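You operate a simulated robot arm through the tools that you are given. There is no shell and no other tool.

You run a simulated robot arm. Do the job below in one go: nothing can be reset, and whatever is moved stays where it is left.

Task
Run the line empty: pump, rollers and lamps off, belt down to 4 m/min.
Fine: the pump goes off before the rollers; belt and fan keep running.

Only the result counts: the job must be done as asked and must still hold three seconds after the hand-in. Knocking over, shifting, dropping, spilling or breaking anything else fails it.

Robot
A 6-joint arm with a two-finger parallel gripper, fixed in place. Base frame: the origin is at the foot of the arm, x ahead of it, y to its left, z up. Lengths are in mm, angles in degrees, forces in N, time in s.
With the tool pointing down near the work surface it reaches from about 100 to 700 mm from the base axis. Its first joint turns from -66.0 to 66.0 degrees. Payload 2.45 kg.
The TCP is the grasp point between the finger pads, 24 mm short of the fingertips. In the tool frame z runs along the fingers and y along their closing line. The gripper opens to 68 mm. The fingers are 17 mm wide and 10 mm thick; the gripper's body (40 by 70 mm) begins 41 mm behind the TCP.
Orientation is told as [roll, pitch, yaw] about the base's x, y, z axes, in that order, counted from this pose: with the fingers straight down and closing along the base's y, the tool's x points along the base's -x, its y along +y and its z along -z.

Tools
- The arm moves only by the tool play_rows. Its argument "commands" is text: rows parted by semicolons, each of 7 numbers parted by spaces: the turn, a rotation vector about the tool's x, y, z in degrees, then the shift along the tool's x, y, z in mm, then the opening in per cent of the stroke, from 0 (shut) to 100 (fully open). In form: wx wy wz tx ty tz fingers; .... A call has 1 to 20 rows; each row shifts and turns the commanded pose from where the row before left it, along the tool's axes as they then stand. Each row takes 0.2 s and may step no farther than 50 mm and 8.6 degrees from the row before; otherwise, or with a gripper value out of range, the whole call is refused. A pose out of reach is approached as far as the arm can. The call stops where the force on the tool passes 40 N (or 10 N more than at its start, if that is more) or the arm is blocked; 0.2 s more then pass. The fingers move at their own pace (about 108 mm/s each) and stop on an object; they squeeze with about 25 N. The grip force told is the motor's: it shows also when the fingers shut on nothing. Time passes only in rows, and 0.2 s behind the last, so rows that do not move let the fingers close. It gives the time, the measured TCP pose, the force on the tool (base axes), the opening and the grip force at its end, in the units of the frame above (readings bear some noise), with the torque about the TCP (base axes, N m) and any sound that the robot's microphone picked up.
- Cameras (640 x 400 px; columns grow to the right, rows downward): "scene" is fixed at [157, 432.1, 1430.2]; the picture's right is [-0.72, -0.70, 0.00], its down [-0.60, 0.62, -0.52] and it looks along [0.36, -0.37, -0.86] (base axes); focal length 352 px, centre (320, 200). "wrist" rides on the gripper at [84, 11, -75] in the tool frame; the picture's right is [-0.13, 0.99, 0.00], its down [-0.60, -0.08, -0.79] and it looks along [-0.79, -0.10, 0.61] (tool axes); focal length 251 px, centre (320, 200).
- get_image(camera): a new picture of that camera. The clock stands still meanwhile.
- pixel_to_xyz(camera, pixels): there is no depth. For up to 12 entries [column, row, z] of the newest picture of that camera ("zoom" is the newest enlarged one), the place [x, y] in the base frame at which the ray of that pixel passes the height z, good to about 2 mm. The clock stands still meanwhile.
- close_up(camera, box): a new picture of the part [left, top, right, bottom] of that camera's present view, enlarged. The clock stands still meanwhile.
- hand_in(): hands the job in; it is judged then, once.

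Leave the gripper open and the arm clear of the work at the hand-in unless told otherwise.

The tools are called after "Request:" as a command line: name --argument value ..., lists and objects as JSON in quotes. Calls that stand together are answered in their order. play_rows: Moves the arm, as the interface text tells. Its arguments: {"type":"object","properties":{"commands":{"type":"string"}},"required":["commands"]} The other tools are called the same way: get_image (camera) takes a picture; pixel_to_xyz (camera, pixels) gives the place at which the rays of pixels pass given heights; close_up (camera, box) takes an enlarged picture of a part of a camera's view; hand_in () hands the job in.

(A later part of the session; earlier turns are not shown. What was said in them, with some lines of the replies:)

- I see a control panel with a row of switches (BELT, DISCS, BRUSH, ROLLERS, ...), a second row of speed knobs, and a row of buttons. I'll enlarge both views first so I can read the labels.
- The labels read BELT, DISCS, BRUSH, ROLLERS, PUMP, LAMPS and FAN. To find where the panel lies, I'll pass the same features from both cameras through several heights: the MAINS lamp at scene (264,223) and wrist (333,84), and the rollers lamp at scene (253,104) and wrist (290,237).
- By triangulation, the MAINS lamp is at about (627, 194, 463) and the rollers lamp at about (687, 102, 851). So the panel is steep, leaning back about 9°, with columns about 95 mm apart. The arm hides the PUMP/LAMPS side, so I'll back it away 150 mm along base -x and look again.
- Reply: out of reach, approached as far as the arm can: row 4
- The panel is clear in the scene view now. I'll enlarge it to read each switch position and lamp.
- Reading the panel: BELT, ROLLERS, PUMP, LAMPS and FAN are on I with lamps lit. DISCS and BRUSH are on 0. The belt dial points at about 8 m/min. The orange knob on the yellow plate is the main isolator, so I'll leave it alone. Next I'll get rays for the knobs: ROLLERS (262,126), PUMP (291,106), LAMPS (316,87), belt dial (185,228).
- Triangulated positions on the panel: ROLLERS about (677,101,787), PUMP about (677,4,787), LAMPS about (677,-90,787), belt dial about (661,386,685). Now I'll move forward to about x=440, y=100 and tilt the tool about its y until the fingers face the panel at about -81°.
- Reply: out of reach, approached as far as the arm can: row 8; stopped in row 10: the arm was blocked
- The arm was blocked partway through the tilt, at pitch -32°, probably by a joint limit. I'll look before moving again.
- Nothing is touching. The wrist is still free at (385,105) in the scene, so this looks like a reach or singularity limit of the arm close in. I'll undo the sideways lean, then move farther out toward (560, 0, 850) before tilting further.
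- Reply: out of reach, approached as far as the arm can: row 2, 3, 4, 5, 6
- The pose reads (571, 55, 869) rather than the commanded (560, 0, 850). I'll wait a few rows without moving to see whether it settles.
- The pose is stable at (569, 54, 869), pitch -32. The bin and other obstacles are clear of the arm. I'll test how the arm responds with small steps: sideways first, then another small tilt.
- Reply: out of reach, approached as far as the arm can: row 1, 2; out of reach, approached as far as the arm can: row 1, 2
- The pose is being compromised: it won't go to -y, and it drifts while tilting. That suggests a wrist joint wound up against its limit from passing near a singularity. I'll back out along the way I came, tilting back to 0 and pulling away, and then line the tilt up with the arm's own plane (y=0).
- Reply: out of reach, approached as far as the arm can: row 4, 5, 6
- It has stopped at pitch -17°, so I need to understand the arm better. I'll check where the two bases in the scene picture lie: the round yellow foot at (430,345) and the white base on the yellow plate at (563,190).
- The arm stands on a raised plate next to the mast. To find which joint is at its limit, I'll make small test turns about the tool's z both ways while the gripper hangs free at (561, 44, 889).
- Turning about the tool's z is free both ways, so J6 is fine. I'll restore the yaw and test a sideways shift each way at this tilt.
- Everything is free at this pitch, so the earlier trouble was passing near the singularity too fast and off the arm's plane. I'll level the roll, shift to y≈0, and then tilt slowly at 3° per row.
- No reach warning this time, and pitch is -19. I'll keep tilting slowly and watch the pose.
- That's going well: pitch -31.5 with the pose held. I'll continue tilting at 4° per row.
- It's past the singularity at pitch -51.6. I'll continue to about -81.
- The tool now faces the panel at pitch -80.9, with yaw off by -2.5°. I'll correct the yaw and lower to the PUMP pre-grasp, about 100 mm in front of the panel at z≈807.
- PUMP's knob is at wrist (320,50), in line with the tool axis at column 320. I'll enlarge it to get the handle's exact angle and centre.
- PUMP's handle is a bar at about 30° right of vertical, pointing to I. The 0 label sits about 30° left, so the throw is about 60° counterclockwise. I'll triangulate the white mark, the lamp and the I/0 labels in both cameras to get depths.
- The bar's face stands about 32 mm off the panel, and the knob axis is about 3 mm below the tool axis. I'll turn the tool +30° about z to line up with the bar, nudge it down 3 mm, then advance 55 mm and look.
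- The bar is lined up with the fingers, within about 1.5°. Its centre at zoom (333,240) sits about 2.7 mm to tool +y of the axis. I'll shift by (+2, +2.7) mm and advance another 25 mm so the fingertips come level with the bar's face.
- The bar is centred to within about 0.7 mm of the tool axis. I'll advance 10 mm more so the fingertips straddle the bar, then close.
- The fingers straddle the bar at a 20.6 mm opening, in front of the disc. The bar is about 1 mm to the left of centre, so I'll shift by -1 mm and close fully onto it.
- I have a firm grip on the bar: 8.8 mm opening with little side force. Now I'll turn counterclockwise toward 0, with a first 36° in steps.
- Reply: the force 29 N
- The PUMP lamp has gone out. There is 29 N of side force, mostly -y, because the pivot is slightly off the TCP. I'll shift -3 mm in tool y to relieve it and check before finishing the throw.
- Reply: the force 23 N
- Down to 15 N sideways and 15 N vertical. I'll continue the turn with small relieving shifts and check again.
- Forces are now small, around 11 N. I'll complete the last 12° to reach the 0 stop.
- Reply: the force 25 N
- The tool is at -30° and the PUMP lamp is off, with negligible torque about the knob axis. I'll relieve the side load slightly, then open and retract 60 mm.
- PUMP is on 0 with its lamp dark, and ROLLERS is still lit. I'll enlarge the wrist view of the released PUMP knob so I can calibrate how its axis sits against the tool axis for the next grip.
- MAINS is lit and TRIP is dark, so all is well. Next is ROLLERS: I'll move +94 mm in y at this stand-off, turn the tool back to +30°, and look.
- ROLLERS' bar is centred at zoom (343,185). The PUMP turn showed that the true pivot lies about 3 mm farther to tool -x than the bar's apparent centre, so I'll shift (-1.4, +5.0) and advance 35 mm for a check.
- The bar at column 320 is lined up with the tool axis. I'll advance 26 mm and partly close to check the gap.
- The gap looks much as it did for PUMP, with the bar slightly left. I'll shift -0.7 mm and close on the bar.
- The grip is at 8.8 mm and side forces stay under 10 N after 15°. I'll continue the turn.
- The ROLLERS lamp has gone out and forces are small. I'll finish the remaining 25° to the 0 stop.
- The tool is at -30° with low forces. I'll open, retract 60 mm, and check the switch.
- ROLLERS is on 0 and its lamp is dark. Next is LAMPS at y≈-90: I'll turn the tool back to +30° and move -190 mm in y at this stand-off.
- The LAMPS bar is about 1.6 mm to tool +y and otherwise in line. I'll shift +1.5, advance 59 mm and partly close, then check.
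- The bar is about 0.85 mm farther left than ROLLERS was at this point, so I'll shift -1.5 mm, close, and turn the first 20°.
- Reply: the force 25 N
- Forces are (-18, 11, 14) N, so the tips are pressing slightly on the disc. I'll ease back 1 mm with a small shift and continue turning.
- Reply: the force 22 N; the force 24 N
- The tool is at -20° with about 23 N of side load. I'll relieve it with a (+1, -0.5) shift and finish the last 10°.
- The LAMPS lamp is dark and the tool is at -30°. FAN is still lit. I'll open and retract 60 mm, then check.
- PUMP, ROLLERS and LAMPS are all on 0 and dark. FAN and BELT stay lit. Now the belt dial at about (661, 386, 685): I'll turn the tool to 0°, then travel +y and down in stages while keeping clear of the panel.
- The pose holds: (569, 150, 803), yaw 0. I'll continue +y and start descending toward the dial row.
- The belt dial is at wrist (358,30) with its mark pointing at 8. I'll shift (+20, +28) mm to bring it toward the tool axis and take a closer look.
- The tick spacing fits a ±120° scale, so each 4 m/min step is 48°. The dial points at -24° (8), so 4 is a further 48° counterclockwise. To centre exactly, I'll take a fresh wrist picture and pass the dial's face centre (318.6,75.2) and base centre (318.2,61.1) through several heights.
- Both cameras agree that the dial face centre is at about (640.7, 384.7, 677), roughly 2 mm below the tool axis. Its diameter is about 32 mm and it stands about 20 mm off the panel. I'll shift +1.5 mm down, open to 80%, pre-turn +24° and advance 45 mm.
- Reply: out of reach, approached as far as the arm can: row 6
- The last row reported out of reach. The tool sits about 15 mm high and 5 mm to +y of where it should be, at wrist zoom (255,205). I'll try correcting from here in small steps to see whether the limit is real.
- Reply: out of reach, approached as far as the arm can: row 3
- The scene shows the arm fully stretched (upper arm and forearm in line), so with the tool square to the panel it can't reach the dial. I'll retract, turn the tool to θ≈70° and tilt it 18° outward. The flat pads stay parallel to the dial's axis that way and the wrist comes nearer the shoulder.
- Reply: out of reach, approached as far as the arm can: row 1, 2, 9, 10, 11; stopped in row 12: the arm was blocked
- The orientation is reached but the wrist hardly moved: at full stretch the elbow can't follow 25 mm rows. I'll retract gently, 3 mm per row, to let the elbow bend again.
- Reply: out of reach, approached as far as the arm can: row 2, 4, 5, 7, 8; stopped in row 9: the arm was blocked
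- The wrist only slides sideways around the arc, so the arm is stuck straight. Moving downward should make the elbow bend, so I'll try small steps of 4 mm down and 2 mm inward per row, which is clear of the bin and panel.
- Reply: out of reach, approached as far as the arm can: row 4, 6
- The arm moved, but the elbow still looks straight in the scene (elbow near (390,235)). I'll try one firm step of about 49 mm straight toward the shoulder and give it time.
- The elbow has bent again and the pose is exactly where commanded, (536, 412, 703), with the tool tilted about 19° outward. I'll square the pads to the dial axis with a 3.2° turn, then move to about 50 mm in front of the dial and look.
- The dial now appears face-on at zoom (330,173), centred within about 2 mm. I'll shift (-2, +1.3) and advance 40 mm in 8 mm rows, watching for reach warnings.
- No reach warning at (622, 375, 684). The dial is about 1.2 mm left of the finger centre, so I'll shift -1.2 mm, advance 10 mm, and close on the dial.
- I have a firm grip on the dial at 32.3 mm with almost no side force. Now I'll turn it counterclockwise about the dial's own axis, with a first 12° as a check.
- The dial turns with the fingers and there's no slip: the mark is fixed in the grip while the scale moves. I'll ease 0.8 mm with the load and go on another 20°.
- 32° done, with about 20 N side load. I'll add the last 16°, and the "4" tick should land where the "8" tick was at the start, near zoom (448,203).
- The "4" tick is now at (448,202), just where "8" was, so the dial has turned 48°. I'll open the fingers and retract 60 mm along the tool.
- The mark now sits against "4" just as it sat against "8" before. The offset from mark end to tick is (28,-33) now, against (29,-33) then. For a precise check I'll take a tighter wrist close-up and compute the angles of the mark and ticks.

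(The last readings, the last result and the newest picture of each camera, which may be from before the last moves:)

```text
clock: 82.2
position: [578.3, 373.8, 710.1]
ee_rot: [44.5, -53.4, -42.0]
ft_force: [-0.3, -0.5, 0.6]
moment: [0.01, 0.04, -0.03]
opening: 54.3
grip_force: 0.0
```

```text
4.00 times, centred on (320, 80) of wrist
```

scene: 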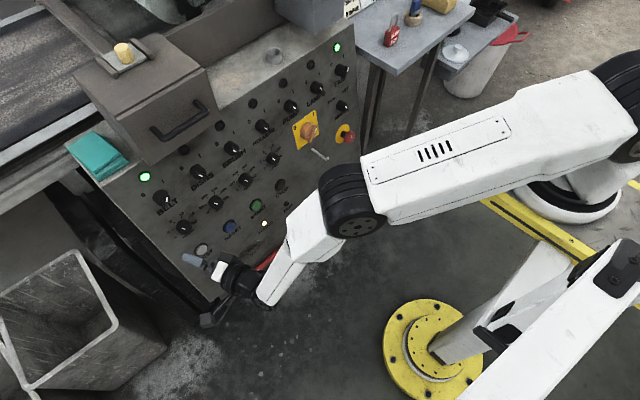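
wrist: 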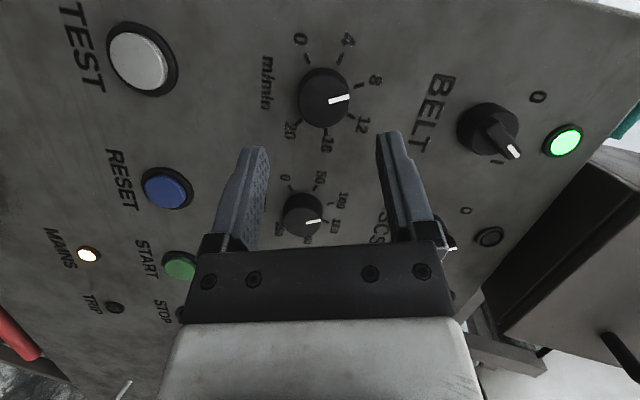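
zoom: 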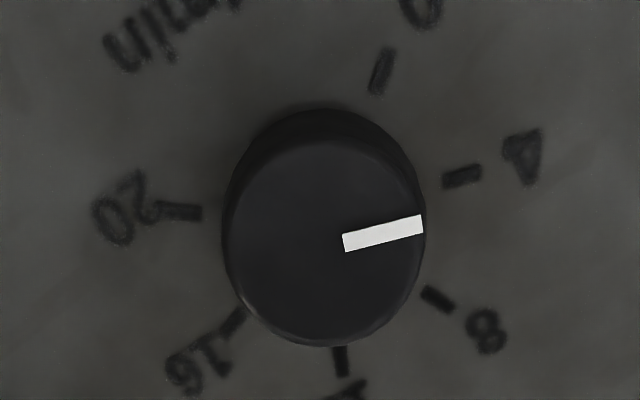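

From the tick geometry, the mark is at 71.7° left of vertical, and "4" is at 72°, so the belt dial reads 4.0 m/min. Now I'll back the arm well away and open the gripper fully, then check the whole panel.

Request:
play_rows --commands "0 0 0 0 0 -20 80; 0 0 0 0 0 -20 80; 0 0 0 0 0 -20 100; 0 0 0 0 0 -20 100; 0 0 0 0 0 -20 100; 0 0 0 0 0 -20 100; 0 0 0 0 0 0 100"

Request:
get_image --camera "scene"

Request:
close_up --camera "scene" --box '[230, 30, 370, 150]'

Request:
close_up --camera "scene" --box '[130, 130, 300, 260]'

```text
clock: 83.8
position: [469.8, 358.3, 759.8]
ee_rot: [44.5, -53.5, -41.9]
ft_force: [0.3, 0.7, 0.4]
moment: [0.0, 0.01, -0.01]
opening: 68.1
grip_force: 0.0
```

```text
taken
```

scene: 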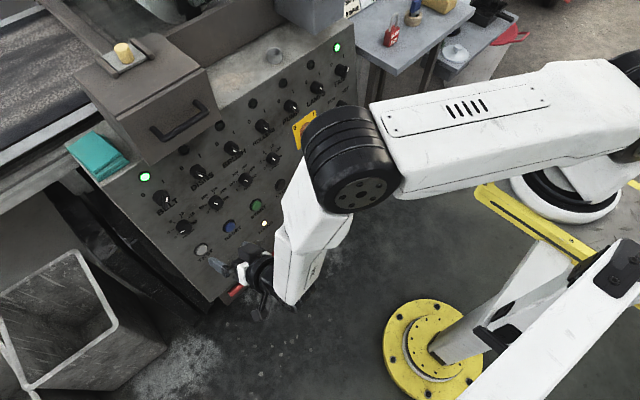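

```text
3.33 times, centred on (300, 90) of scene
```

zoom: 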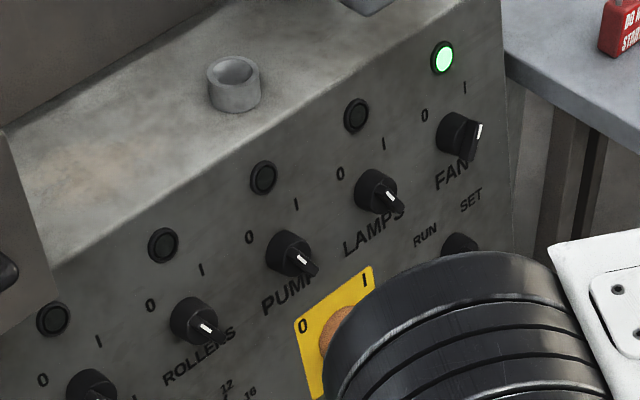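

```text
3.08 times, centred on (215, 195) of scene
```

zoom: 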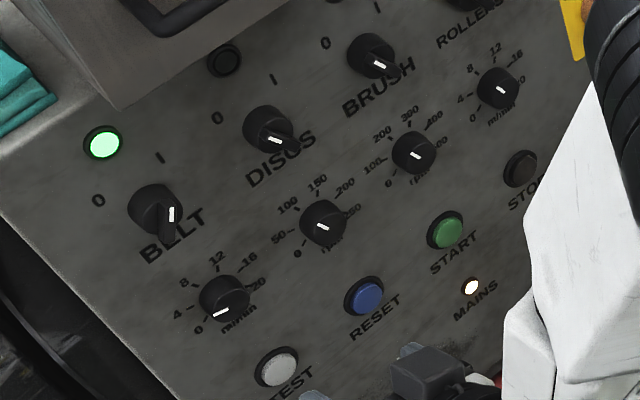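

BELT and FAN are lit on I. PUMP, ROLLERS and LAMPS are on 0 and dark, the belt dial is at 4, and MAINS is on. The elbow hides the isolator, MODE switch and E-stop, so I'll check those with the wrist camera.

Request:
get_image --camera "wrist"

Request:
close_up --camera "scene" --box '[240, 170, 320, 240]'

```text
taken
```

wrist: 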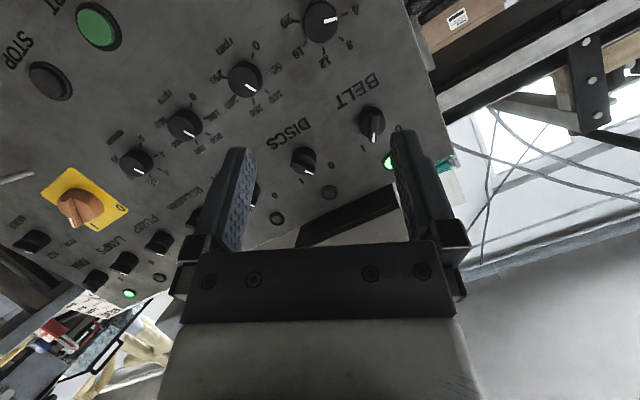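

```text
5.71 times, centred on (280, 205) of scene
```

zoom: 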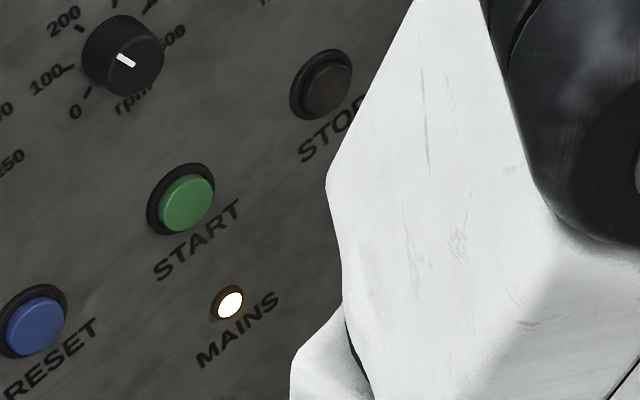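

The isolator is still on I, the FAN and BELT lamps are green, and MAINS is lit. The gripper is open and about 200 mm clear of the panel. PUMP went off before ROLLERS, LAMPS is off, and the belt runs at 4 m/min, so I'm handing in.

Request:
hand_in

```text
The job is handed in.
```

The line is set to run empty, and I have handed the job in.

- **Switched off:** the pump went off first, then the rollers, then the lamps. All three switches are on 0 and their lamps are dark.
- **Belt:** still running, with the speed dial turned from 8 down to 4 m/min. The mark measured 71.7° against 72° for the "4" tick.
- **Left running:** the fan is still on and its lamp is lit.
- **Rest of the panel:** the mains lamp is still lit, and the isolator is still on I. The trip lamp was dark when I checked it after the pump went off; I didn't check it again. The arm touched only the three switches and the belt dial.

The arm reached full stretch at the belt dial and could not face it squarely, so I turned the dial with the tool tilted about 18°. At hand-in the gripper was open and the arm about 200 mm clear of the panel.
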